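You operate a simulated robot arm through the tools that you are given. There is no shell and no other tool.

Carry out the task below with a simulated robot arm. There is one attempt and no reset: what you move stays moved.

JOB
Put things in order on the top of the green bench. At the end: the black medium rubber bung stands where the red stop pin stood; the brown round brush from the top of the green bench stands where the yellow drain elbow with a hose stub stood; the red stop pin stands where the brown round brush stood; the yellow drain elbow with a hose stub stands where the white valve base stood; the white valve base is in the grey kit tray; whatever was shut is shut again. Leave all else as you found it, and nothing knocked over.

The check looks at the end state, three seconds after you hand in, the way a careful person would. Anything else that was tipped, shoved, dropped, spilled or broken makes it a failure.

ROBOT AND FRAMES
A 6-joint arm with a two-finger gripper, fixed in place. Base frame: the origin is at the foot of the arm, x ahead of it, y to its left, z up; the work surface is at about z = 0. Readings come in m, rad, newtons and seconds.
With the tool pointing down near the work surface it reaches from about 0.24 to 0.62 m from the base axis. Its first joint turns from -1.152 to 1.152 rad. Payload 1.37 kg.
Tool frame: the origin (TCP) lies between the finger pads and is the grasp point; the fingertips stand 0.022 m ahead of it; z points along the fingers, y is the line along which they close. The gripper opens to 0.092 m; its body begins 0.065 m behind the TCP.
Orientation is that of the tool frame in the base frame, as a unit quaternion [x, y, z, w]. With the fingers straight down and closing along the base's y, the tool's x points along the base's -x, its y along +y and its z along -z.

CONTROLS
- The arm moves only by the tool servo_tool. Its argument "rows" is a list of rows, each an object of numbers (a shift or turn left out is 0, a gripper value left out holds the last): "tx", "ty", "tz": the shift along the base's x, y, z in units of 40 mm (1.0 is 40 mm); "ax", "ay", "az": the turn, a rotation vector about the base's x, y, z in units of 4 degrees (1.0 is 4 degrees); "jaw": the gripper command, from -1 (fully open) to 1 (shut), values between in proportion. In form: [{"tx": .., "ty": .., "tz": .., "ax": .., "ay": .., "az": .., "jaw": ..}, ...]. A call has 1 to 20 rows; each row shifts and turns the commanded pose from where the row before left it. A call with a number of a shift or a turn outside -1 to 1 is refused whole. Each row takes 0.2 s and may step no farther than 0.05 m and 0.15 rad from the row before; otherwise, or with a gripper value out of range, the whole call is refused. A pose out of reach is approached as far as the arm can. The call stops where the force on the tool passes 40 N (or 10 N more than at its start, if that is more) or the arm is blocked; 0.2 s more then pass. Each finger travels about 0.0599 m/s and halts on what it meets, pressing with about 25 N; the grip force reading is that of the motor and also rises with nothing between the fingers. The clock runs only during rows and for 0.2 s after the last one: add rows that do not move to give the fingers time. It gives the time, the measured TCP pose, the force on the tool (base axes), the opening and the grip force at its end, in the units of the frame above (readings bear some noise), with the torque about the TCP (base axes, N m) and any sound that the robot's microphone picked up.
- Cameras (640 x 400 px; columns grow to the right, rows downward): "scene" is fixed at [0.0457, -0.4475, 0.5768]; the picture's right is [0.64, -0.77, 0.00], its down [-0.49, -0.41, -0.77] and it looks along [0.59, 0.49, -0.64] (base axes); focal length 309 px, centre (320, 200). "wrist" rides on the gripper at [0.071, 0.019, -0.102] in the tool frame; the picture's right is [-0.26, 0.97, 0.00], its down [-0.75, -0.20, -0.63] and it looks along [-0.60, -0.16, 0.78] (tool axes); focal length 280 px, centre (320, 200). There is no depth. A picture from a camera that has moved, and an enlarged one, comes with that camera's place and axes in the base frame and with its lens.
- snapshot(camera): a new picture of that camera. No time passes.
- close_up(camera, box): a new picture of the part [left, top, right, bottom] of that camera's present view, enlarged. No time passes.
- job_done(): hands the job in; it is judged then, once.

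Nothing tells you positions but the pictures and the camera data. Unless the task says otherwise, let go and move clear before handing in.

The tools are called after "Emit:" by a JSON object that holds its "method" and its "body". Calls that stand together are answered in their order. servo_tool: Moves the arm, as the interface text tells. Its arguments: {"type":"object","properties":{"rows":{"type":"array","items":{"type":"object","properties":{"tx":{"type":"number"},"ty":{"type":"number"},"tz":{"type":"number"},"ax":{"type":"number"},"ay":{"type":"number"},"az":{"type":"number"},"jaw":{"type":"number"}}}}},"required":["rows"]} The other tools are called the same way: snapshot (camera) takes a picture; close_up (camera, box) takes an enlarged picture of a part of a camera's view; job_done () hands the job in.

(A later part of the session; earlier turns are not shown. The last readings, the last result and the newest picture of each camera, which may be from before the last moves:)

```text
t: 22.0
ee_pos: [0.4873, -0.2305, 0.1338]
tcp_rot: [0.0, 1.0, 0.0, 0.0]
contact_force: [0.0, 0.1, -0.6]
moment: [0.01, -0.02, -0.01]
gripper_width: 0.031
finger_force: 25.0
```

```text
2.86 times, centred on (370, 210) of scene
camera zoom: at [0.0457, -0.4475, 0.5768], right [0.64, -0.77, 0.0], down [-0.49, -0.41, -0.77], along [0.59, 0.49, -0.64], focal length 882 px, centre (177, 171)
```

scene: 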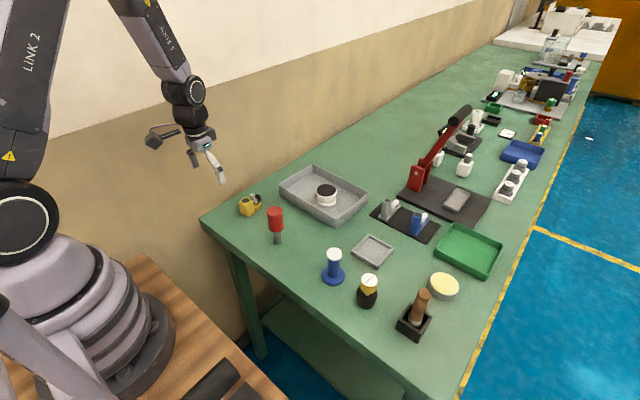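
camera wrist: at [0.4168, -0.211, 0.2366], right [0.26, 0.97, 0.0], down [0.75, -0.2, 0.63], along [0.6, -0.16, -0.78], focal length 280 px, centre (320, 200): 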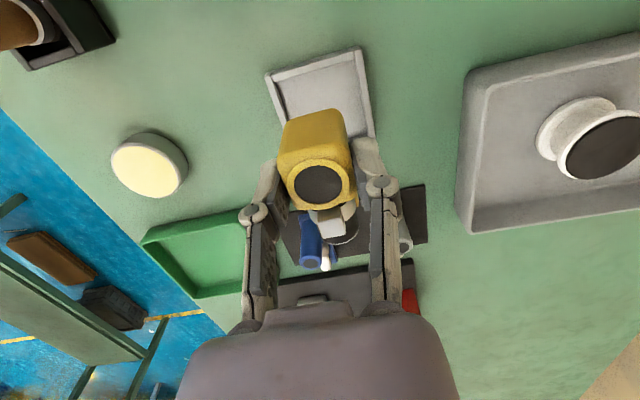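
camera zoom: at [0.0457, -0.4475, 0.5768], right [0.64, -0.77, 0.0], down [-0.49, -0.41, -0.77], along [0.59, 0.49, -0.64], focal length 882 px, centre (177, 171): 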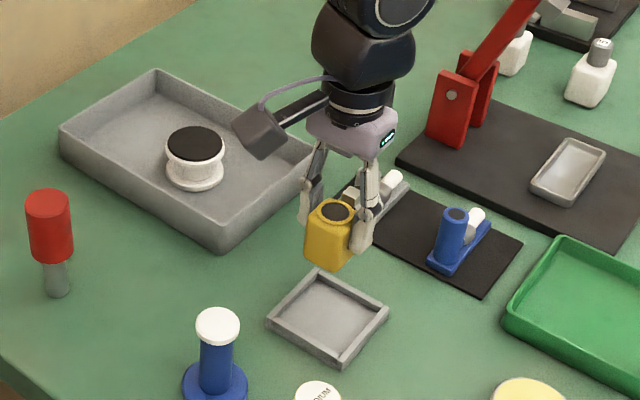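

Position matches the nest well. Lowering to just above it and checking before seating.

Emit:
{"method": "servo_tool", "body": {"rows": [{"tx": 0.02, "tz": -0.7}, {"tz": -0.6}, {"tz": -0.4}, {}]}}

Emit:
{"method": "close_up", "body": {"camera": "wrist", "box": [240, 60, 400, 240]}}

Emit:
{"method": "close_up", "body": {"camera": "scene", "box": [340, 200, 410, 270]}}

```text
t: 23.0
ee_pos: [0.4878, -0.2301, 0.0652]
tcp_rot: [0.0, 1.0, 0.0, 0.0]
contact_force: [0.2, -1.0, -1.2]
moment: [-0.02, 0.01, 0.01]
gripper_width: 0.0311
finger_force: 24.8
```

```text
2.22 times, centred on (320, 150) of wrist
camera zoom: at [0.4176, -0.2114, 0.1687], right [0.26, 0.97, 0.0], down [0.75, -0.2, 0.63], along [0.6, -0.16, -0.78], focal length 623 px, centre (320, 311)
```

zoom: 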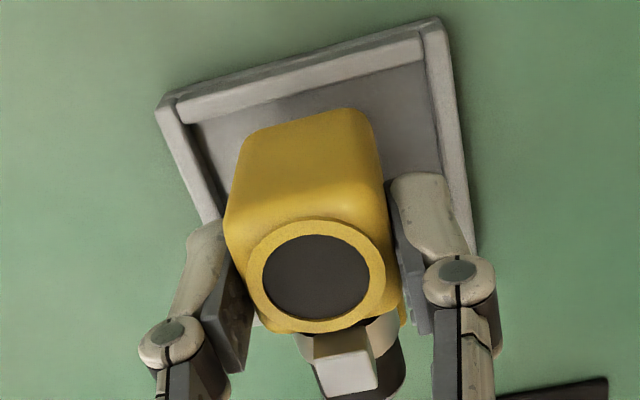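

```text
5.71 times, centred on (375, 235) of scene
camera zoom: at [0.0457, -0.4475, 0.5768], right [0.64, -0.77, 0.0], down [-0.49, -0.41, -0.77], along [0.59, 0.49, -0.64], focal length 1764 px, centre (6, 0)
```

zoom: 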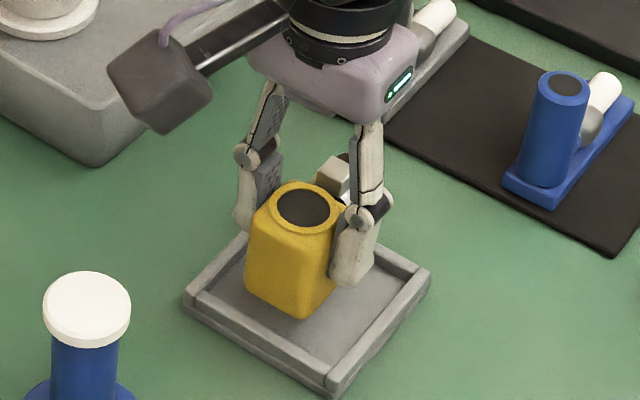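

Emit:
{"method": "servo_tool", "body": {"rows": [{"tz": -0.2}, {"tz": -0.15}, {}]}}

Emit:
{"method": "close_up", "body": {"camera": "scene", "box": [340, 200, 410, 270]}}

Emit:
{"method": "close_up", "body": {"camera": "wrist", "box": [240, 60, 400, 240]}}

```text
t: 23.8
ee_pos: [0.4875, -0.23, 0.0535]
tcp_rot: [-0.001, 1.0, 0.001, 0.0]
contact_force: [0.5, -0.1, -1.6]
moment: [0.02, 0.01, -0.01]
gripper_width: 0.0309
finger_force: 24.9
```

```text
5.71 times, centred on (375, 235) of scene
camera zoom: at [0.0457, -0.4475, 0.5768], right [0.64, -0.77, 0.0], down [-0.49, -0.41, -0.77], along [0.59, 0.49, -0.64], focal length 1764 px, centre (6, 0)
```

zoom: 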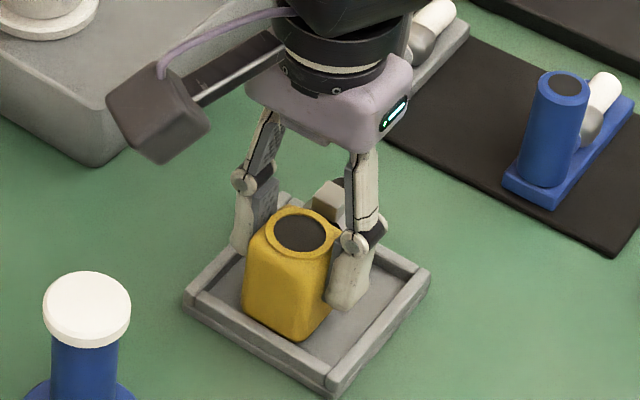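

```text
2.22 times, centred on (320, 150) of wrist
camera zoom: at [0.4174, -0.2115, 0.1546], right [0.26, 0.97, 0.0], down [0.75, -0.2, 0.63], along [0.6, -0.16, -0.78], focal length 623 px, centre (320, 311)
```

zoom: 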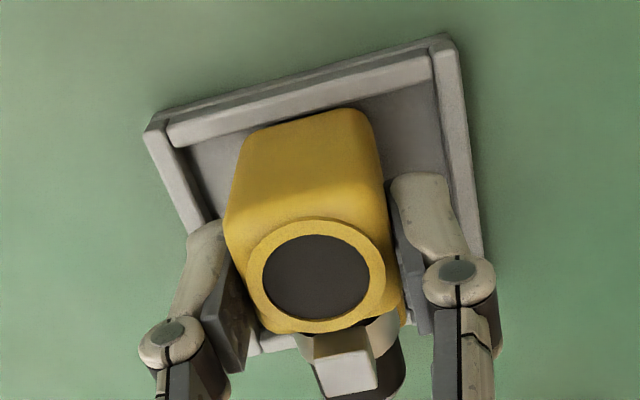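

Emit:
{"method": "servo_tool", "body": {"rows": [{"tz": -0.06}, {"tz": -0.06}, {}]}}

```text
t: 24.6
ee_pos: [0.4887, -0.2308, 0.0491]
tcp_rot: [0.0, 1.0, -0.001, 0.001]
contact_force: [-5.2, 1.5, 18.3]
moment: [0.03, 0.13, 0.01]
gripper_width: 0.0311
finger_force: 25.0
```

Emit:
{"method": "close_up", "body": {"camera": "scene", "box": [345, 215, 405, 270]}}

Emit:
{"method": "close_up", "body": {"camera": "wrist", "box": [240, 60, 400, 240]}}

```text
7.27 times, centred on (375, 242) of scene
camera zoom: at [0.0456, -0.4475, 0.5769], right [0.64, -0.77, 0.0], down [-0.49, -0.41, -0.77], along [0.59, 0.49, -0.64], focal length 2245 px, centre (-80, -109)
```

zoom: 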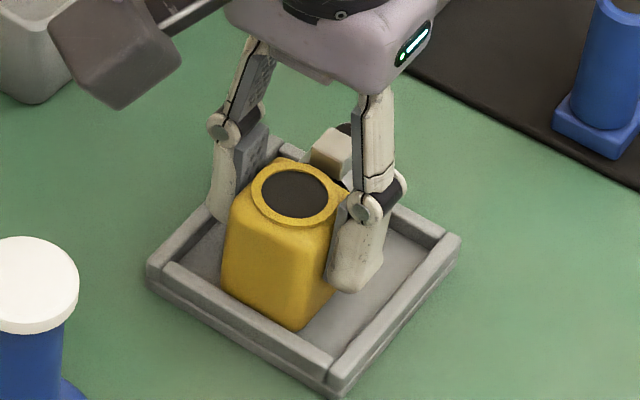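

```text
2.22 times, centred on (320, 150) of wrist
camera zoom: at [0.4181, -0.2115, 0.1509], right [0.26, 0.97, 0.0], down [0.75, -0.2, 0.63], along [0.6, -0.16, -0.78], focal length 623 px, centre (320, 311)
```

zoom: 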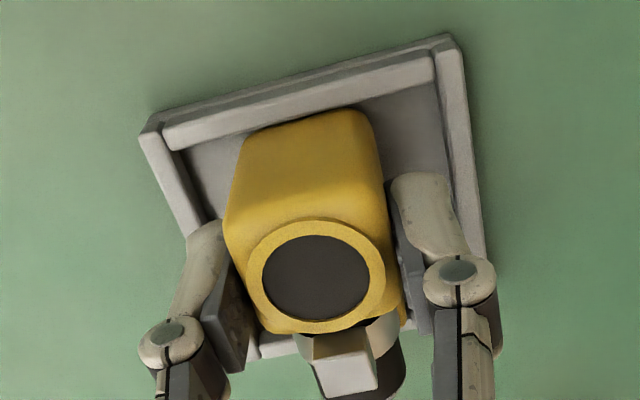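

The contact reads as flat on the nest floor: elbow bottom near z≈0.006, with the force centred under the body. I'll ease the load, open moderately, rise, and inspect.

Emit:
{"method": "servo_tool", "body": {"rows": [{"tz": 0.03}, {"jaw": 0.1}, {"jaw": -0.1}, {"jaw": -0.3}, {}, {"tz": 0.4}, {"tz": 0.8}, {"tz": 0.9}, {"tz": 0.9}, {}]}}

Emit:
{"method": "close_up", "body": {"camera": "scene", "box": [345, 215, 405, 270]}}

Emit:
{"method": "close_up", "body": {"camera": "wrist", "box": [230, 0, 410, 160]}}

```text
t: 26.8
ee_pos: [0.4866, -0.2287, 0.1709]
tcp_rot: [0.0, 1.0, 0.001, 0.0]
contact_force: [-0.5, 0.2, 1.1]
moment: [-0.01, -0.04, 0.02]
gripper_width: 0.0597
finger_force: 0.0
```

```text
7.27 times, centred on (375, 242) of scene
camera zoom: at [0.0457, -0.4475, 0.5768], right [0.64, -0.77, 0.0], down [-0.49, -0.41, -0.77], along [0.59, 0.49, -0.64], focal length 2245 px, centre (-80, -109)
```

zoom: 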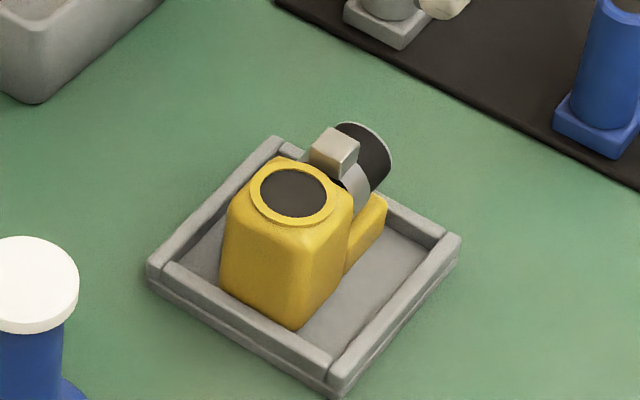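

```text
2.50 times, centred on (320, 80) of wrist
camera zoom: at [0.4169, -0.2104, 0.2728], right [0.26, 0.97, 0.0], down [0.75, -0.2, 0.63], along [0.6, -0.16, -0.78], focal length 701 px, centre (320, 500)
```

zoom: 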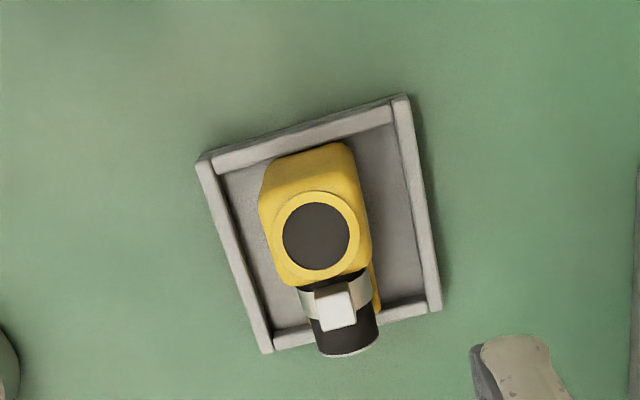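

The elbow sits flat inside the nest. Next is the brush, near (0.394,-0.393), so I'll move above it to refine its position.

Emit:
{"method": "servo_tool", "body": {"rows": [{"tx": -0.4625, "ty": -0.8225, "tz": 0.1}, {"tx": -0.4625, "ty": -0.8225, "tz": 0.1}, {"tx": -0.4625, "ty": -0.8225, "tz": 0.1}, {"tx": -0.4625, "ty": -0.8225, "tz": 0.1}, {"tx": -0.4625, "ty": -0.8225, "tz": 0.1}, {}]}}

Emit:
{"method": "snapshot", "body": {"camera": "wrist"}}

Emit:
{"method": "close_up", "body": {"camera": "wrist", "box": [250, 20, 390, 170]}}

Emit:
{"method": "snapshot", "body": {"camera": "scene"}}

```text
t: 28.2
ee_pos: [0.3941, -0.3936, 0.1901]
tcp_rot: [0.0, 1.0, 0.0, -0.001]
contact_force: [-0.4, 0.6, 0.4]
moment: [0.0, -0.03, 0.0]
gripper_width: 0.0599
finger_force: 0.0
```

```text
taken
camera wrist: at [0.3245, -0.3755, 0.2921], right [0.26, 0.97, 0.0], down [0.75, -0.2, 0.63], along [0.6, -0.16, -0.78], focal length 280 px, centre (320, 200)
```

wrist: 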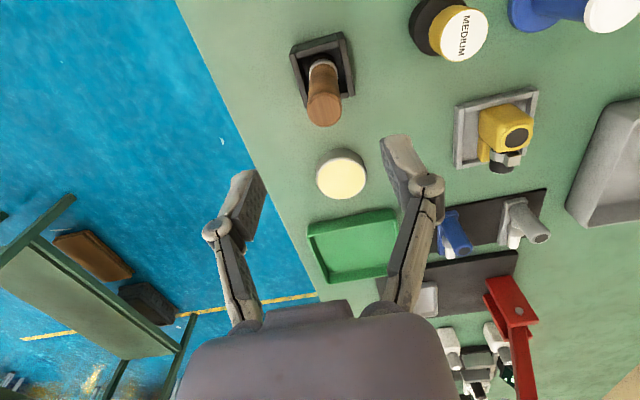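

```text
2.67 times, centred on (320, 95) of wrist
camera zoom: at [0.3245, -0.3755, 0.2921], right [0.26, 0.97, 0.0], down [0.75, -0.2, 0.63], along [0.6, -0.16, -0.78], focal length 748 px, centre (320, 480)
```

zoom: 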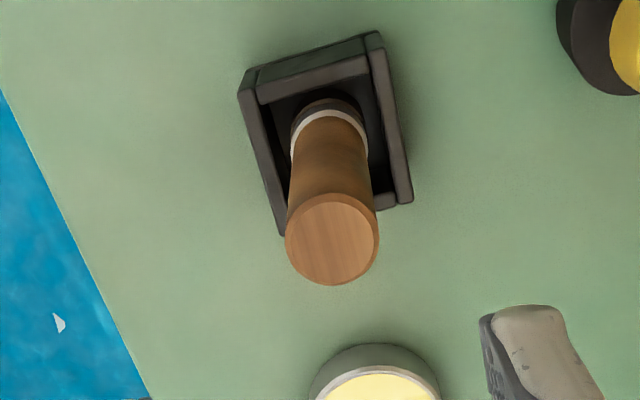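

```text
taken
```

scene: 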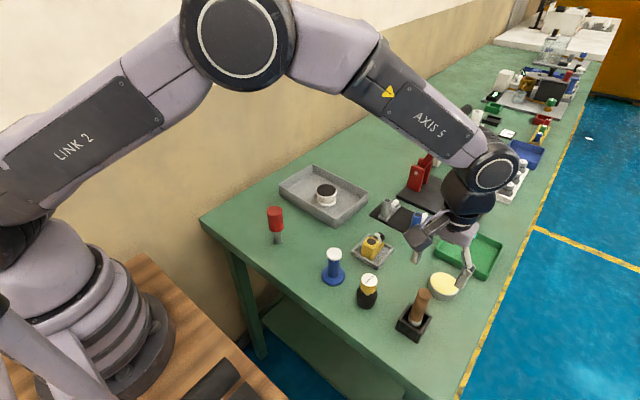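

The brush handle is about 22 mm thick and stands near (0.392,-0.390), with its top at about z=0.108. I'll lower partway and re-check the alignment.

Emit:
{"method": "servo_tool", "body": {"rows": [{"tx": -0.05, "ty": 0.075, "tz": -0.6}, {"tz": -0.6}, {}]}}

Emit:
{"method": "snapshot", "body": {"camera": "wrist"}}

Emit:
{"method": "close_up", "body": {"camera": "scene", "box": [370, 230, 490, 350]}}

```text
t: 29.0
ee_pos: [0.392, -0.3899, 0.1421]
tcp_rot: [-0.001, 1.0, 0.0, -0.001]
contact_force: [-0.4, 0.0, -0.7]
moment: [0.01, -0.03, 0.01]
gripper_width: 0.0597
finger_force: 0.0
```

```text
taken
camera wrist: at [0.3225, -0.3713, 0.2438], right [0.26, 0.97, 0.0], down [0.75, -0.2, 0.63], along [0.6, -0.16, -0.78], focal length 280 px, centre (320, 200)
```

wrist: 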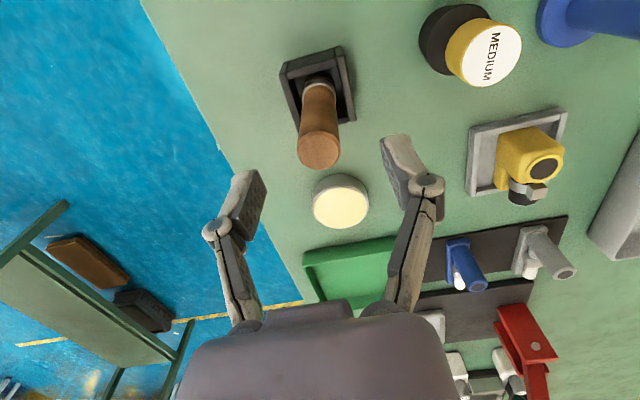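

```text
3.33 times, centred on (430, 290) of scene
camera zoom: at [0.0457, -0.4475, 0.5768], right [0.64, -0.77, 0.0], down [-0.49, -0.41, -0.77], along [0.59, 0.49, -0.64], focal length 1029 px, centre (-47, -100)
```

zoom: 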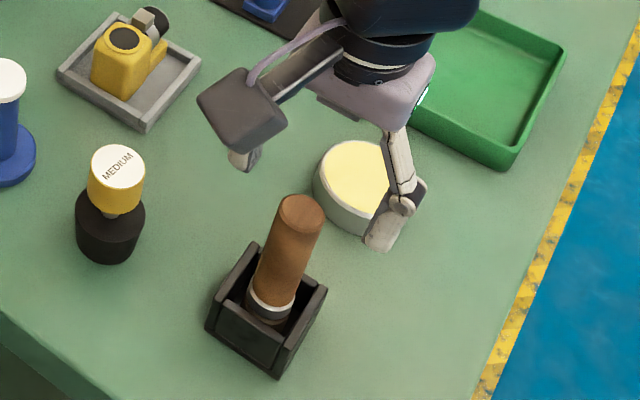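

Emit:
{"method": "servo_tool", "body": {"rows": [{"tx": 0.05, "tz": -0.45}, {"tz": -0.45}, {"tz": -0.45}, {}]}}

Emit:
{"method": "snapshot", "body": {"camera": "wrist"}}

Emit:
{"method": "close_up", "body": {"camera": "scene", "box": [370, 230, 490, 350]}}

```text
t: 30.0
ee_pos: [0.3947, -0.3919, 0.0871]
tcp_rot: [0.0, 1.0, 0.0, 0.001]
contact_force: [0.3, 0.7, 0.2]
moment: [-0.04, -0.02, 0.01]
gripper_width: 0.0598
finger_force: 0.0
```

```text
taken
camera wrist: at [0.3246, -0.3726, 0.1893], right [0.26, 0.97, 0.0], down [0.75, -0.2, 0.63], along [0.6, -0.16, -0.78], focal length 280 px, centre (320, 200)
```

wrist: 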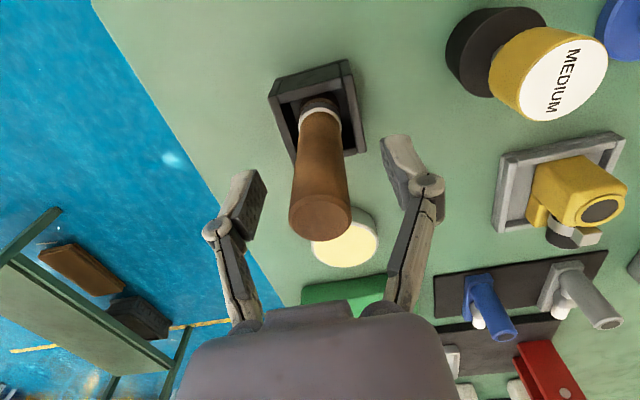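

```text
3.33 times, centred on (430, 290) of scene
camera zoom: at [0.0457, -0.4475, 0.5768], right [0.64, -0.77, 0.0], down [-0.49, -0.41, -0.77], along [0.59, 0.49, -0.64], focal length 1029 px, centre (-47, -100)
```

zoom: 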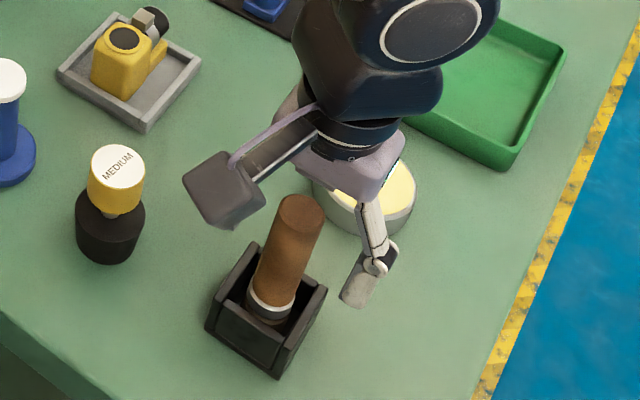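

Emit:
{"method": "servo_tool", "body": {"rows": [{"jaw": 0.2}, {"jaw": 0.6}, {"jaw": 1}, {"jaw": 1}, {"jaw": 1}]}}

Emit:
{"method": "snapshot", "body": {"camera": "wrist"}}

Emit:
{"method": "close_up", "body": {"camera": "scene", "box": [370, 230, 490, 350]}}

```text
t: 31.2
ee_pos: [0.3953, -0.3913, 0.0871]
tcp_rot: [0.0, 1.0, 0.001, 0.0]
contact_force: [0.6, -0.3, -0.1]
moment: [0.01, 0.01, -0.02]
gripper_width: 0.0216
finger_force: 24.9
```

```text
taken
camera wrist: at [0.3246, -0.3725, 0.1894], right [0.26, 0.97, 0.0], down [0.75, -0.2, 0.63], along [0.6, -0.16, -0.78], focal length 280 px, centre (320, 200)
```

wrist: 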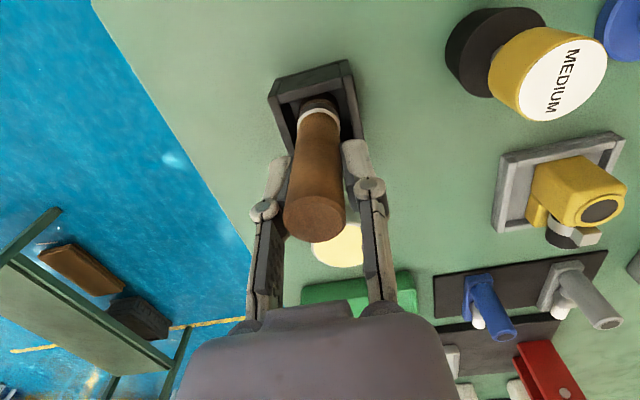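

```text
3.33 times, centred on (430, 290) of scene
camera zoom: at [0.0457, -0.4475, 0.5768], right [0.64, -0.77, 0.0], down [-0.49, -0.41, -0.77], along [0.59, 0.49, -0.64], focal length 1029 px, centre (-47, -100)
```

zoom: 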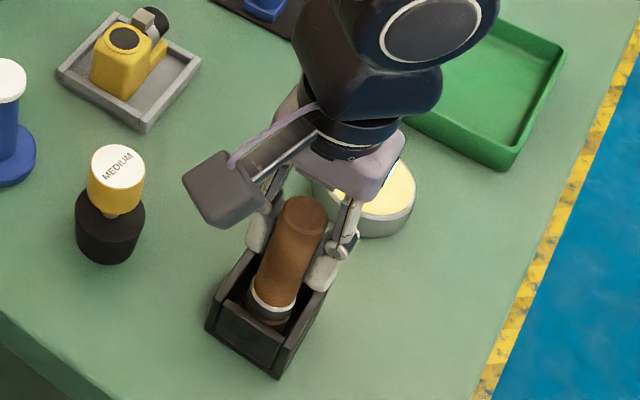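

Gripped the handle at 21.6 mm. Lifting straight up out of the holder.

Emit:
{"method": "servo_tool", "body": {"rows": [{"tz": 0.3}, {"tz": 0.6}, {"tz": 0.8}, {"tz": 0.8}, {}]}}

Emit:
{"method": "snapshot", "body": {"camera": "wrist"}}

Emit:
{"method": "close_up", "body": {"camera": "scene", "box": [370, 210, 490, 350]}}

```text
t: 32.4
ee_pos: [0.3946, -0.3926, 0.188]
tcp_rot: [-0.001, 1.0, -0.001, -0.001]
contact_force: [-0.2, 0.5, -1.5]
moment: [0.01, 0.01, 0.01]
gripper_width: 0.0218
finger_force: 25.3
```

```text
taken
camera wrist: at [0.3246, -0.3738, 0.2903], right [0.26, 0.97, 0.0], down [0.75, -0.2, 0.63], along [0.6, -0.16, -0.78], focal length 280 px, centre (320, 200)
```

wrist: 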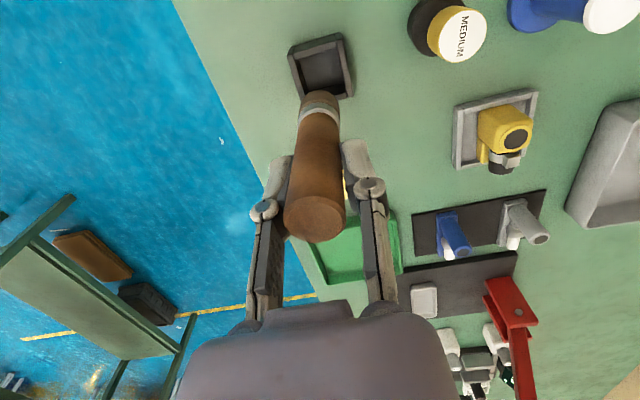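

```text
2.86 times, centred on (430, 280) of scene
camera zoom: at [0.0457, -0.4475, 0.5768], right [0.64, -0.77, 0.0], down [-0.49, -0.41, -0.77], along [0.59, 0.49, -0.64], focal length 882 px, centre (6, -29)
```

zoom: 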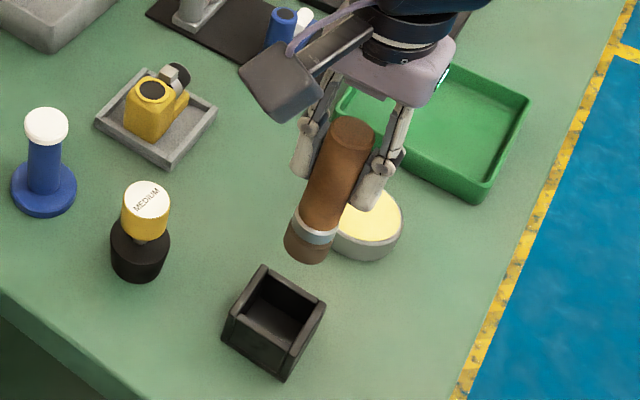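

The brush is out, vertical, with its bristle end about 85 mm below the TCP. I'll raise it so it clears the pin and carry it to the elbow's old spot at about (0.408,0.108).

Emit:
{"method": "servo_tool", "body": {"rows": [{"tz": 0.85}, {"tx": 0.026, "ty": 0.9}, {"tx": 0.026, "ty": 0.965}, {"tx": 0.026, "ty": 0.965}, {"tx": 0.026, "ty": 0.965}, {"tx": 0.026, "ty": 0.965}, {"tx": 0.026, "ty": 0.965}, {"tx": 0.026, "ty": 0.965}, {"tx": 0.026, "ty": 0.965}, {"tx": 0.026, "ty": 0.965}, {"tx": 0.026, "ty": 0.965}, {"tx": 0.026, "ty": 0.965}, {"tx": 0.026, "ty": 0.965}, {"tx": 0.026, "ty": 0.965}, {}]}}

Emit:
{"method": "snapshot", "body": {"camera": "wrist"}}

Emit:
{"method": "snapshot", "body": {"camera": "scene"}}

```text
t: 35.6
ee_pos: [0.4091, 0.109, 0.2205]
tcp_rot: [0.001, 1.0, 0.0, 0.0]
contact_force: [1.4, -0.6, -0.4]
moment: [-0.01, -0.02, -0.01]
gripper_width: 0.0219
finger_force: 25.2
```

```text
taken
camera wrist: at [0.3385, 0.1274, 0.3232], right [0.26, 0.96, 0.0], down [0.75, -0.2, 0.63], along [0.6, -0.16, -0.78], focal length 280 px, centre (320, 200)
```

wrist: 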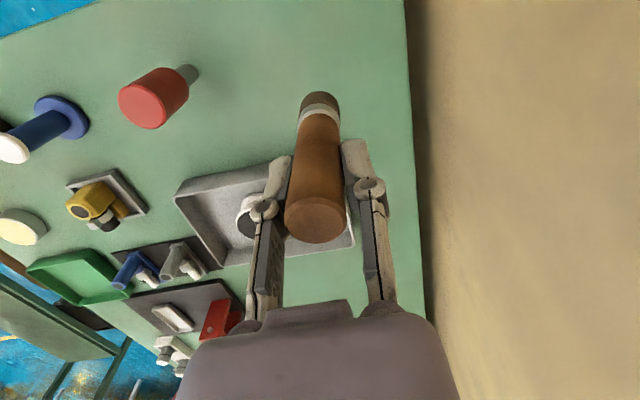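

```text
taken
```

scene: 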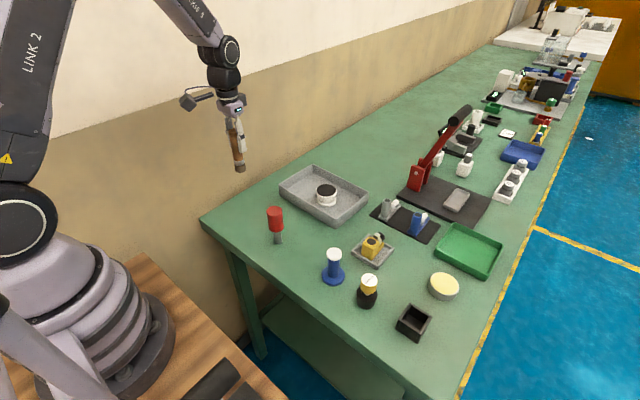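

Emit:
{"method": "close_up", "body": {"camera": "scene", "box": [200, 80, 280, 180]}}

Emit:
{"method": "close_up", "body": {"camera": "wrist", "box": [250, 80, 390, 250]}}

```text
4.00 times, centred on (240, 130) of scene
camera zoom: at [0.0457, -0.4475, 0.5768], right [0.64, -0.77, 0.0], down [-0.49, -0.41, -0.77], along [0.59, 0.49, -0.64], focal length 1235 px, centre (640, 480)
```

zoom: 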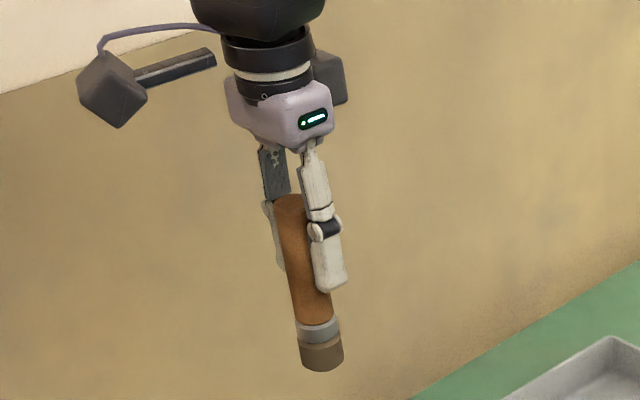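

```text
2.35 times, centred on (320, 165) of wrist
camera zoom: at [0.3385, 0.1274, 0.3232], right [0.26, 0.96, 0.0], down [0.75, -0.2, 0.63], along [0.6, -0.16, -0.78], focal length 660 px, centre (320, 282)
```

zoom: 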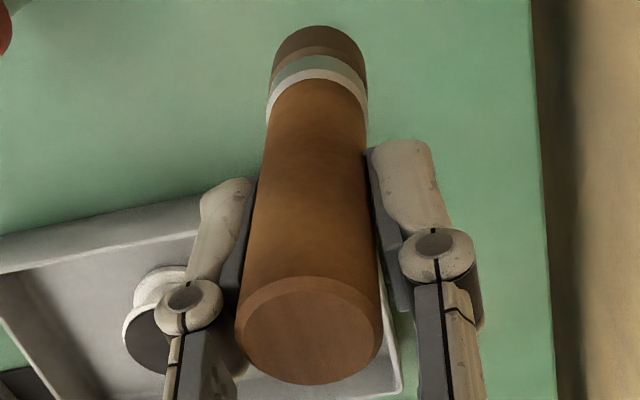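

Brush hangs in line with the gripper over the elbow's old spot. Lowering it toward the bench.

Emit:
{"method": "servo_tool", "body": {"rows": [{"tz": -0.8}, {"tz": -0.8}, {"tz": -0.8}, {"tz": -0.6}, {"tz": -0.2}, {}]}}

Emit:
{"method": "close_up", "body": {"camera": "scene", "box": [210, 120, 310, 230]}}

```text
t: 37.0
ee_pos: [0.4086, 0.1083, 0.0926]
tcp_rot: [0.0, 1.0, 0.0, 0.001]
contact_force: [0.4, 0.7, -0.4]
moment: [0.0, 0.0, 0.02]
gripper_width: 0.0217
finger_force: 25.2
```

```text
3.64 times, centred on (260, 175) of scene
camera zoom: at [0.0457, -0.4475, 0.5768], right [0.64, -0.77, 0.0], down [-0.49, -0.41, -0.77], along [0.59, 0.49, -0.64], focal length 1123 px, centre (538, 291)
```

zoom: 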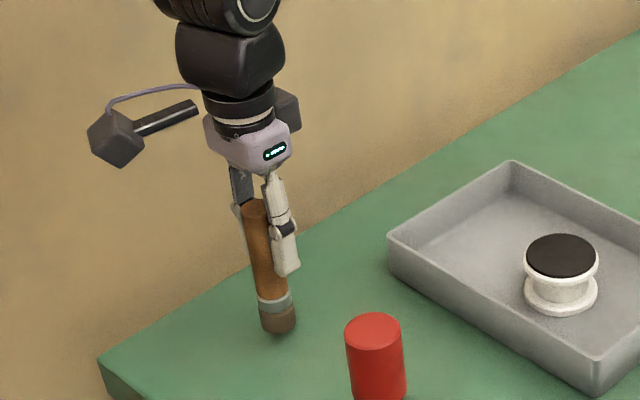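

Emit:
{"method": "servo_tool", "body": {"rows": [{"tz": -0.08}, {"tz": -0.05}, {}]}}

```text
t: 37.8
ee_pos: [0.4082, 0.1069, 0.0876]
tcp_rot: [0.0, 1.0, 0.0, 0.0]
contact_force: [-0.2, 0.6, 0.0]
moment: [0.0, -0.03, 0.01]
gripper_width: 0.0218
finger_force: 25.0
```

Emit:
{"method": "servo_tool", "body": {"rows": [{"tz": -0.04}, {"tz": -0.03}, {}]}}

```text
t: 38.6
ee_pos: [0.4089, 0.1076, 0.0857]
tcp_rot: [0.0, 1.0, 0.0, 0.0]
contact_force: [0.1, 0.6, -0.3]
moment: [0.01, 0.0, -0.03]
gripper_width: 0.0218
finger_force: 25.3
```

Emit:
{"method": "servo_tool", "body": {"rows": [{"tz": -0.03}, {"tz": -0.03}, {}]}}

Emit:
{"method": "close_up", "body": {"camera": "scene", "box": [230, 160, 290, 220]}}

```text
t: 39.4
ee_pos: [0.4076, 0.1076, 0.0829]
tcp_rot: [0.0, 1.0, 0.0, 0.0]
contact_force: [-0.2, 0.0, -0.4]
moment: [0.04, -0.04, 0.03]
gripper_width: 0.0217
finger_force: 25.7
```

```text
6.67 times, centred on (260, 190) of scene
camera zoom: at [0.0457, -0.4475, 0.5768], right [0.64, -0.77, 0.0], down [-0.49, -0.41, -0.77], along [0.59, 0.49, -0.64], focal length 2058 px, centre (720, 267)
```

zoom: 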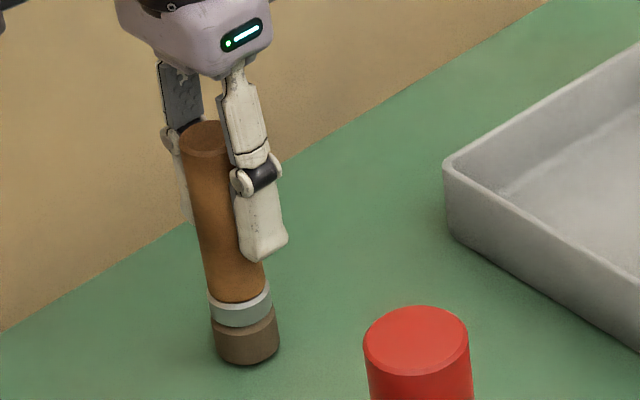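

Emit:
{"method": "servo_tool", "body": {"rows": [{"tz": -0.03}, {"tz": -0.02}, {}]}}

```text
t: 40.2
ee_pos: [0.4093, 0.1084, 0.0811]
tcp_rot: [0.0, 1.0, 0.001, 0.0]
contact_force: [-2.9, 1.6, 8.5]
moment: [-0.06, 0.23, -0.06]
gripper_width: 0.0219
finger_force: 25.2
```

Contact with the bench felt at TCP z≈0.081. I'll ease off a hair, open gently and withdraw upward.

Emit:
{"method": "servo_tool", "body": {"rows": [{"tz": 0.015}, {"jaw": 0.45}, {"jaw": 0.3}, {"jaw": 0.1}, {"jaw": -0.2}, {}, {}]}}

Emit:
{"method": "close_up", "body": {"camera": "scene", "box": [220, 140, 300, 220]}}

Emit:
{"method": "snapshot", "body": {"camera": "wrist"}}

```text
t: 41.8
ee_pos: [0.4086, 0.1071, 0.0817]
tcp_rot: [0.001, 1.0, 0.0, 0.0]
contact_force: [-0.7, 0.2, 0.4]
moment: [0.03, 0.02, 0.03]
gripper_width: 0.055
finger_force: 0.0
```

```text
5.00 times, centred on (260, 180) of scene
camera zoom: at [0.0457, -0.4475, 0.5768], right [0.64, -0.77, 0.0], down [-0.49, -0.41, -0.77], along [0.59, 0.49, -0.64], focal length 1544 px, centre (620, 300)
```

zoom: 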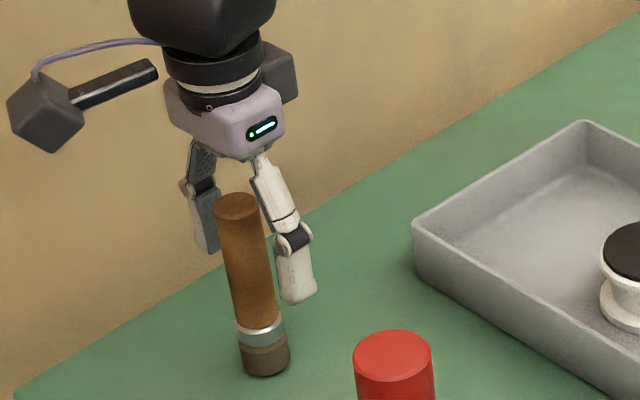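

```text
taken
camera wrist: at [0.3382, 0.1264, 0.1837], right [0.26, 0.97, 0.0], down [0.75, -0.2, 0.63], along [0.6, -0.16, -0.78], focal length 280 px, centre (320, 200)
```

wrist: 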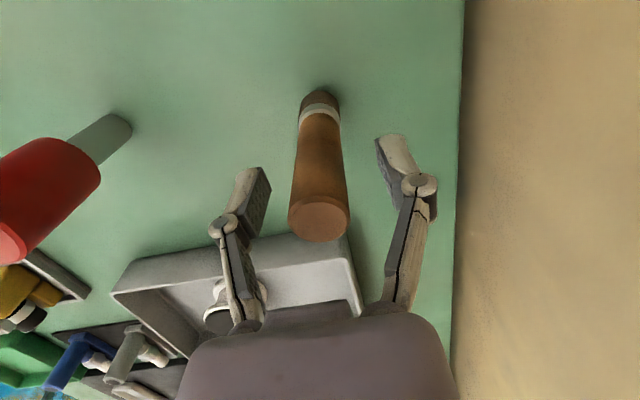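

Brush is standing free and upright. I'll rise straight up, then go look at the red stop pin near (0.383,-0.028).

Emit:
{"method": "servo_tool", "body": {"rows": [{"tz": 0.6}, {"tz": 0.9}, {"tz": 0.9}, {"tz": 0.6}, {"tx": -0.16, "ty": -0.85}, {"tx": -0.16, "ty": -0.85}, {"tx": -0.16, "ty": -0.85}, {"tx": -0.16, "ty": -0.85}, {}]}}

Emit:
{"method": "snapshot", "body": {"camera": "wrist"}}

Emit:
{"method": "close_up", "body": {"camera": "wrist", "box": [250, 20, 390, 170]}}

Emit:
{"method": "close_up", "body": {"camera": "scene", "box": [210, 140, 310, 250]}}

```text
t: 43.8
ee_pos: [0.3815, -0.029, 0.2009]
tcp_rot: [0.0, 1.0, 0.0, 0.0]
contact_force: [0.1, -0.4, -1.0]
moment: [-0.03, 0.02, -0.02]
gripper_width: 0.0556
finger_force: 0.2
```

```text
taken
camera wrist: at [0.312, -0.0107, 0.3034], right [0.26, 0.97, 0.0], down [0.75, -0.2, 0.63], along [0.6, -0.16, -0.78], focal length 280 px, centre (320, 200)
```

wrist: 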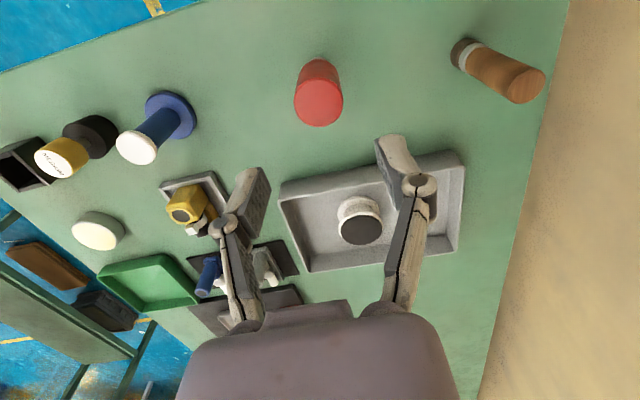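

```text
2.67 times, centred on (320, 95) of wrist
camera zoom: at [0.312, -0.0107, 0.3034], right [0.26, 0.97, 0.0], down [0.75, -0.2, 0.63], along [0.6, -0.16, -0.78], focal length 748 px, centre (320, 480)
```

zoom: 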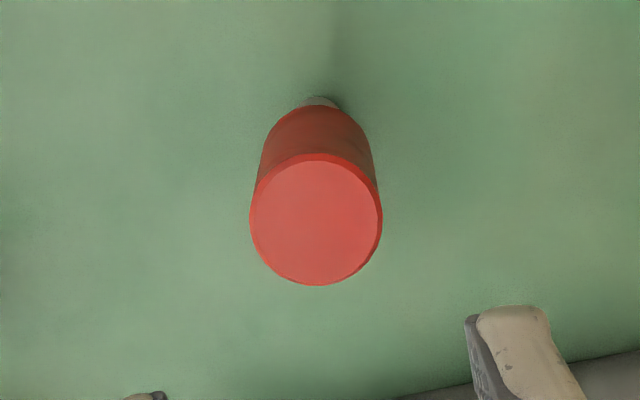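

```text
3.64 times, centred on (260, 195) of scene
camera zoom: at [0.0457, -0.4475, 0.5768], right [0.64, -0.77, 0.0], down [-0.49, -0.41, -0.77], along [0.59, 0.49, -0.64], focal length 1123 px, centre (538, 218)
```

zoom: 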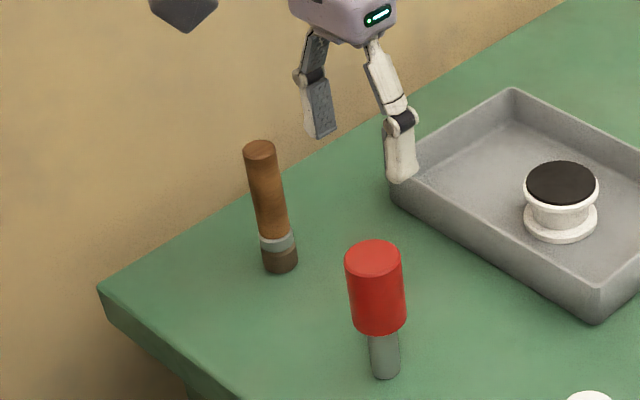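

The red pin is at about (0.381,-0.030) with a 35 mm head, and the tool is right above it. Opening a little wider and descending to grip the head.

Emit:
{"method": "servo_tool", "body": {"rows": [{"tx": -0.02, "ty": -0.02, "tz": -0.5, "jaw": -0.4}, {"tz": -0.5}, {}]}}

Emit:
{"method": "snapshot", "body": {"camera": "wrist"}}

```text
t: 44.6
ee_pos: [0.3809, -0.0303, 0.1616]
tcp_rot: [0.001, 1.0, 0.0, -0.001]
contact_force: [0.6, 0.7, 0.1]
moment: [-0.03, -0.01, -0.01]
gripper_width: 0.0646
finger_force: 0.0
```

```text
taken
camera wrist: at [0.3116, -0.0107, 0.2635], right [0.26, 0.97, 0.0], down [0.75, -0.2, 0.63], along [0.6, -0.16, -0.78], focal length 280 px, centre (320, 200)
```

wrist: 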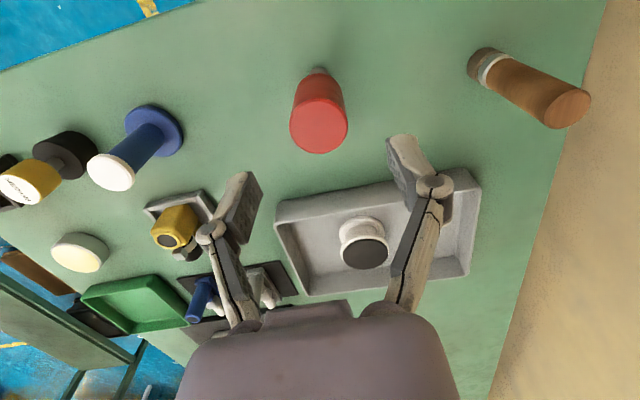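

Emit:
{"method": "servo_tool", "body": {"rows": [{"tz": -0.65}, {"tz": -0.65}, {"tz": -0.65}, {}]}}

Emit:
{"method": "snapshot", "body": {"camera": "wrist"}}

Emit:
{"method": "close_up", "body": {"camera": "scene", "box": [220, 150, 330, 260]}}

```text
t: 45.6
ee_pos: [0.3811, -0.0296, 0.0828]
tcp_rot: [-0.001, 1.0, 0.0, 0.0]
contact_force: [-1.0, -0.1, -0.7]
moment: [-0.02, 0.03, 0.03]
gripper_width: 0.0641
finger_force: 0.0
```

```text
taken
camera wrist: at [0.3115, -0.0099, 0.185], right [0.26, 0.97, 0.0], down [0.75, -0.2, 0.63], along [0.6, -0.16, -0.78], focal length 280 px, centre (320, 200)
```

wrist: 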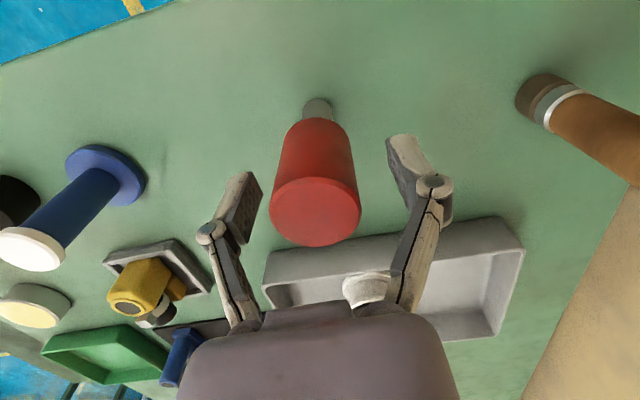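

```text
3.64 times, centred on (275, 205) of scene
camera zoom: at [0.0457, -0.4475, 0.5768], right [0.64, -0.77, 0.0], down [-0.49, -0.41, -0.77], along [0.59, 0.49, -0.64], focal length 1123 px, centre (484, 182)
```

zoom: 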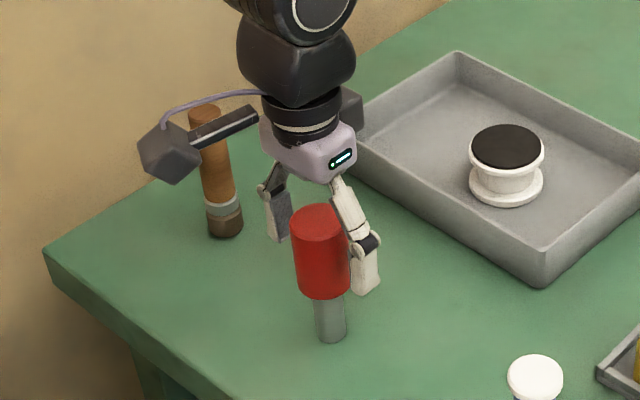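

Emit:
{"method": "servo_tool", "body": {"rows": [{"jaw": 0.0}, {"jaw": 0.4}, {"jaw": 1}, {"jaw": 1}, {"jaw": 1}]}}

Emit:
{"method": "close_up", "body": {"camera": "scene", "box": [220, 150, 330, 260]}}

Emit:
{"method": "snapshot", "body": {"camera": "wrist"}}

```text
t: 46.8
ee_pos: [0.3816, -0.0295, 0.0836]
tcp_rot: [0.0, 1.0, 0.0, 0.0]
contact_force: [0.9, -0.5, 1.1]
moment: [0.03, 0.0, 0.01]
gripper_width: 0.0349
finger_force: 24.8
```

```text
3.64 times, centred on (275, 205) of scene
camera zoom: at [0.0457, -0.4475, 0.5768], right [0.64, -0.77, 0.0], down [-0.49, -0.41, -0.77], along [0.59, 0.49, -0.64], focal length 1123 px, centre (484, 182)
```

zoom: 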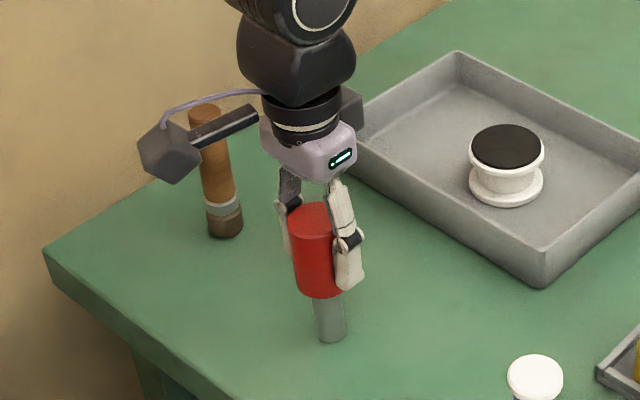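

```text
taken
camera wrist: at [0.3115, -0.0099, 0.1853], right [0.26, 0.97, 0.0], down [0.75, -0.2, 0.63], along [0.6, -0.16, -0.78], focal length 280 px, centre (320, 200)
```

wrist: 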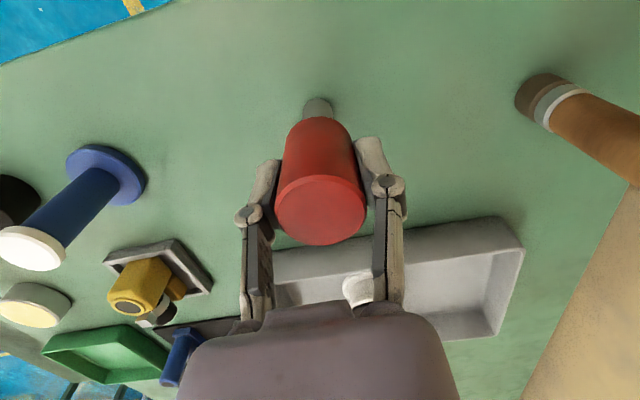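

Pin head gripped at 35 mm. Lifting clear, then stopping short of the black holder so I can see it from above before inserting.

Emit:
{"method": "servo_tool", "body": {"rows": [{"tz": 0.3}, {"tz": 0.9}, {"tz": 0.9}, {"tz": 0.9}, {"tx": -0.02, "ty": -0.965}, {"tx": -0.02, "ty": -0.965}, {"tx": -0.02, "ty": -0.965}, {"tx": -0.02, "ty": -0.965}, {"tx": -0.02, "ty": -0.965}, {"tx": -0.02, "ty": -0.965}, {"tx": -0.02, "ty": -0.965}, {}]}}

Emit:
{"method": "snapshot", "body": {"camera": "wrist"}}

Emit:
{"method": "snapshot", "body": {"camera": "scene"}}

```text
t: 49.4
ee_pos: [0.3756, -0.301, 0.2026]
tcp_rot: [0.001, 1.0, 0.0, 0.0]
contact_force: [0.3, 0.1, -1.5]
moment: [-0.04, -0.01, 0.02]
gripper_width: 0.0347
finger_force: 24.9
```

```text
taken
camera wrist: at [0.3055, -0.2814, 0.3048], right [0.26, 0.97, 0.0], down [0.75, -0.2, 0.63], along [0.6, -0.16, -0.78], focal length 280 px, centre (320, 200)
```

wrist: 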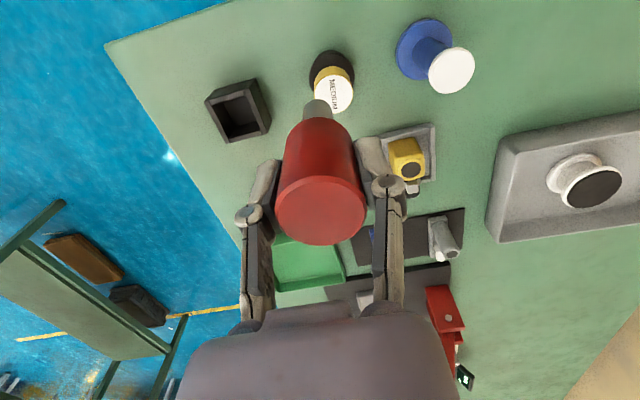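

```text
taken
```

scene: 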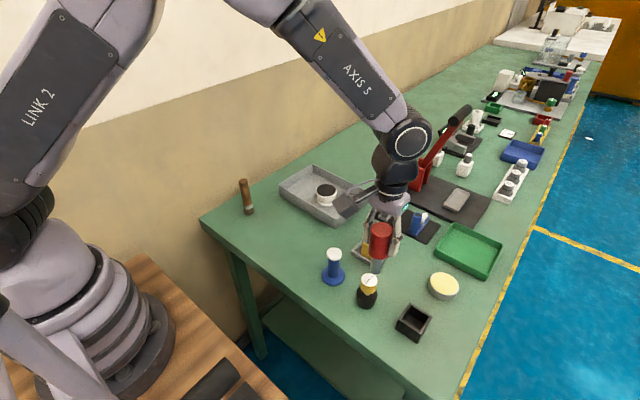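

Emit:
{"method": "close_up", "body": {"camera": "wrist", "box": [195, 65, 285, 155]}}

Emit:
{"method": "close_up", "body": {"camera": "scene", "box": [385, 290, 445, 350]}}

Emit:
{"method": "close_up", "body": {"camera": "wrist", "box": [260, 80, 380, 250]}}

```text
4.44 times, centred on (240, 110) of wrist
camera zoom: at [0.3055, -0.2814, 0.3048], right [0.26, 0.97, 0.0], down [0.75, -0.2, 0.63], along [0.6, -0.16, -0.78], focal length 1246 px, centre (676, 600)
```

zoom: 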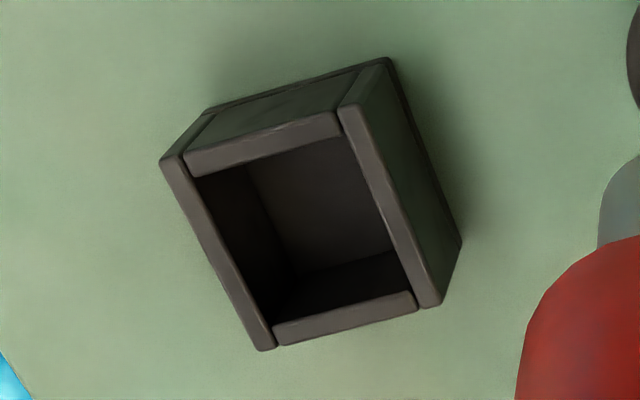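

```text
6.67 times, centred on (415, 320) of scene
camera zoom: at [0.0457, -0.4475, 0.5768], right [0.64, -0.77, 0.0], down [-0.49, -0.41, -0.77], along [0.59, 0.49, -0.64], focal length 2058 px, centre (-313, -600)
```

zoom: 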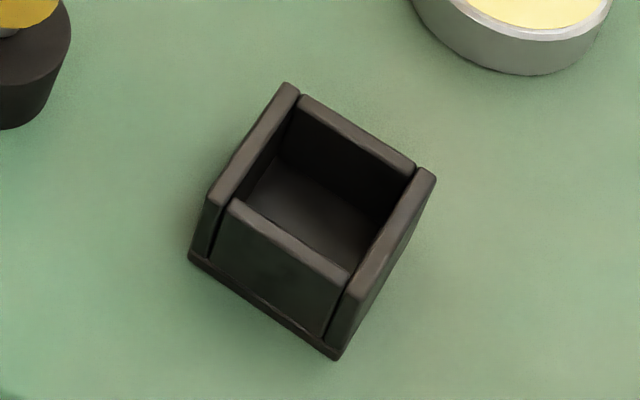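

```text
2.35 times, centred on (320, 165) of wrist
camera zoom: at [0.3055, -0.2814, 0.3048], right [0.26, 0.97, 0.0], down [0.75, -0.2, 0.63], along [0.6, -0.16, -0.78], focal length 660 px, centre (320, 282)
```

zoom: 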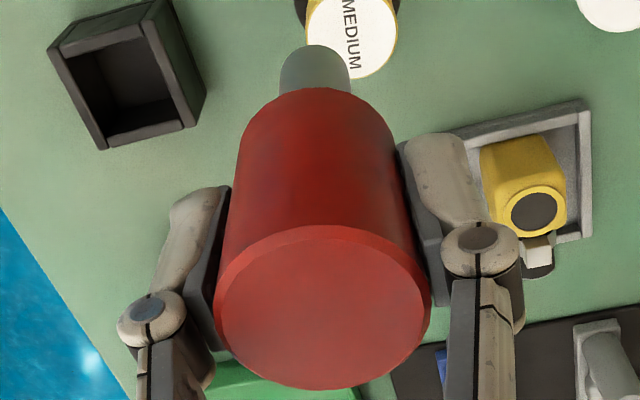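

The holder's opening is about 36 mm square, centred at (0.391,-0.391), with its rim at z≈0.034. The pin hangs straight, so I'll position it above the opening and stop just above the rim.

Emit:
{"method": "servo_tool", "body": {"rows": [{"tx": 0.137, "ty": -0.746}, {"tx": 0.137, "ty": -0.746}, {"tx": 0.137, "ty": -0.746}, {"tz": -0.7}, {"tz": -0.7}, {"tz": -0.4}, {}]}}

Emit:
{"method": "close_up", "body": {"camera": "wrist", "box": [240, 40, 400, 240]}}

Emit:
{"method": "close_up", "body": {"camera": "scene", "box": [370, 230, 470, 350]}}

```text
t: 51.0
ee_pos: [0.3924, -0.3896, 0.1307]
tcp_rot: [0.0, 1.0, 0.0, 0.0]
contact_force: [-0.2, -0.7, -2.0]
moment: [0.0, 0.01, -0.01]
gripper_width: 0.0351
finger_force: 25.3
```

```text
2.00 times, centred on (320, 140) of wrist
camera zoom: at [0.3223, -0.3706, 0.233], right [0.26, 0.97, 0.0], down [0.75, -0.2, 0.63], along [0.6, -0.16, -0.78], focal length 561 px, centre (320, 320)
```

zoom: 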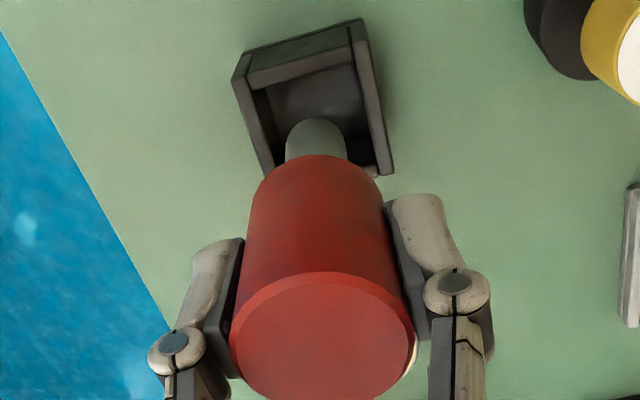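

```text
3.33 times, centred on (420, 290) of scene
camera zoom: at [0.0457, -0.4475, 0.5768], right [0.64, -0.77, 0.0], down [-0.49, -0.41, -0.77], along [0.59, 0.49, -0.64], focal length 1029 px, centre (-13, -100)
```

zoom: 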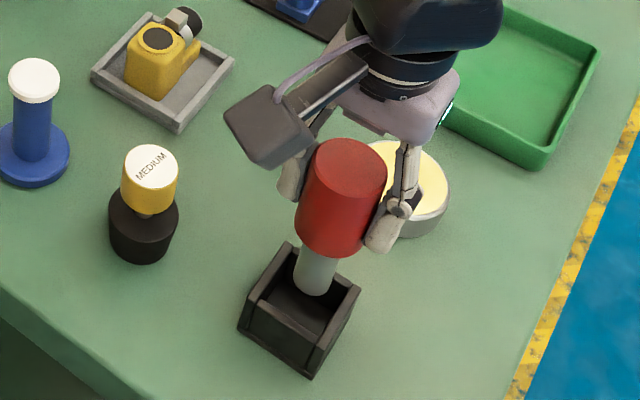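

Shaft looks centred over the opening. Lowering it in gently.

Emit:
{"method": "servo_tool", "body": {"rows": [{"ty": -0.03, "tx": -0.02, "tz": -0.25}, {"tz": -0.25}, {"tz": -0.25}, {}]}}

Emit:
{"method": "close_up", "body": {"camera": "wrist", "box": [240, 40, 400, 240]}}

Emit:
{"method": "close_up", "body": {"camera": "scene", "box": [370, 230, 470, 350]}}

```text
t: 52.0
ee_pos: [0.3924, -0.3903, 0.1005]
tcp_rot: [0.001, 1.0, 0.0, 0.0]
contact_force: [0.4, 0.3, -0.5]
moment: [-0.03, -0.01, -0.02]
gripper_width: 0.0353
finger_force: 24.9
```

```text
2.00 times, centred on (320, 140) of wrist
camera zoom: at [0.3216, -0.3711, 0.2033], right [0.26, 0.97, 0.0], down [0.75, -0.2, 0.63], along [0.6, -0.16, -0.78], focal length 561 px, centre (320, 320)
```

zoom: 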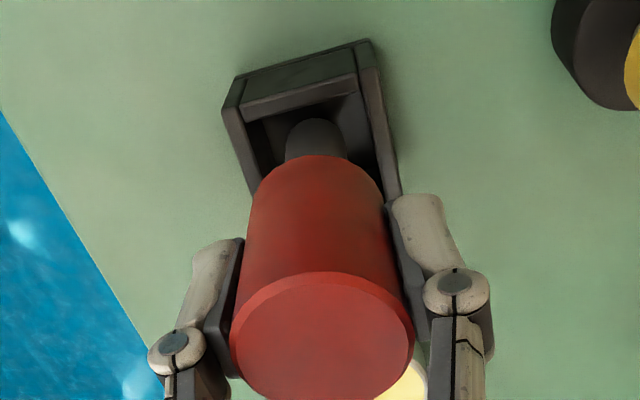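

```text
3.33 times, centred on (420, 290) of scene
camera zoom: at [0.0457, -0.4475, 0.5768], right [0.64, -0.77, 0.0], down [-0.49, -0.41, -0.77], along [0.59, 0.49, -0.64], focal length 1029 px, centre (-13, -100)
```

zoom: 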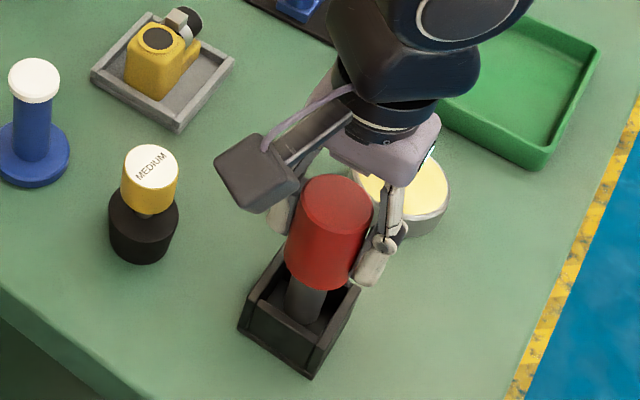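

Emit:
{"method": "servo_tool", "body": {"rows": [{"tz": -0.12}, {"tz": -0.08}, {}]}}

```text
t: 52.8
ee_pos: [0.3918, -0.39, 0.0918]
tcp_rot: [0.001, 1.0, 0.0, 0.0]
contact_force: [0.3, 0.1, -0.8]
moment: [-0.02, 0.01, 0.0]
gripper_width: 0.0347
finger_force: 25.5
```

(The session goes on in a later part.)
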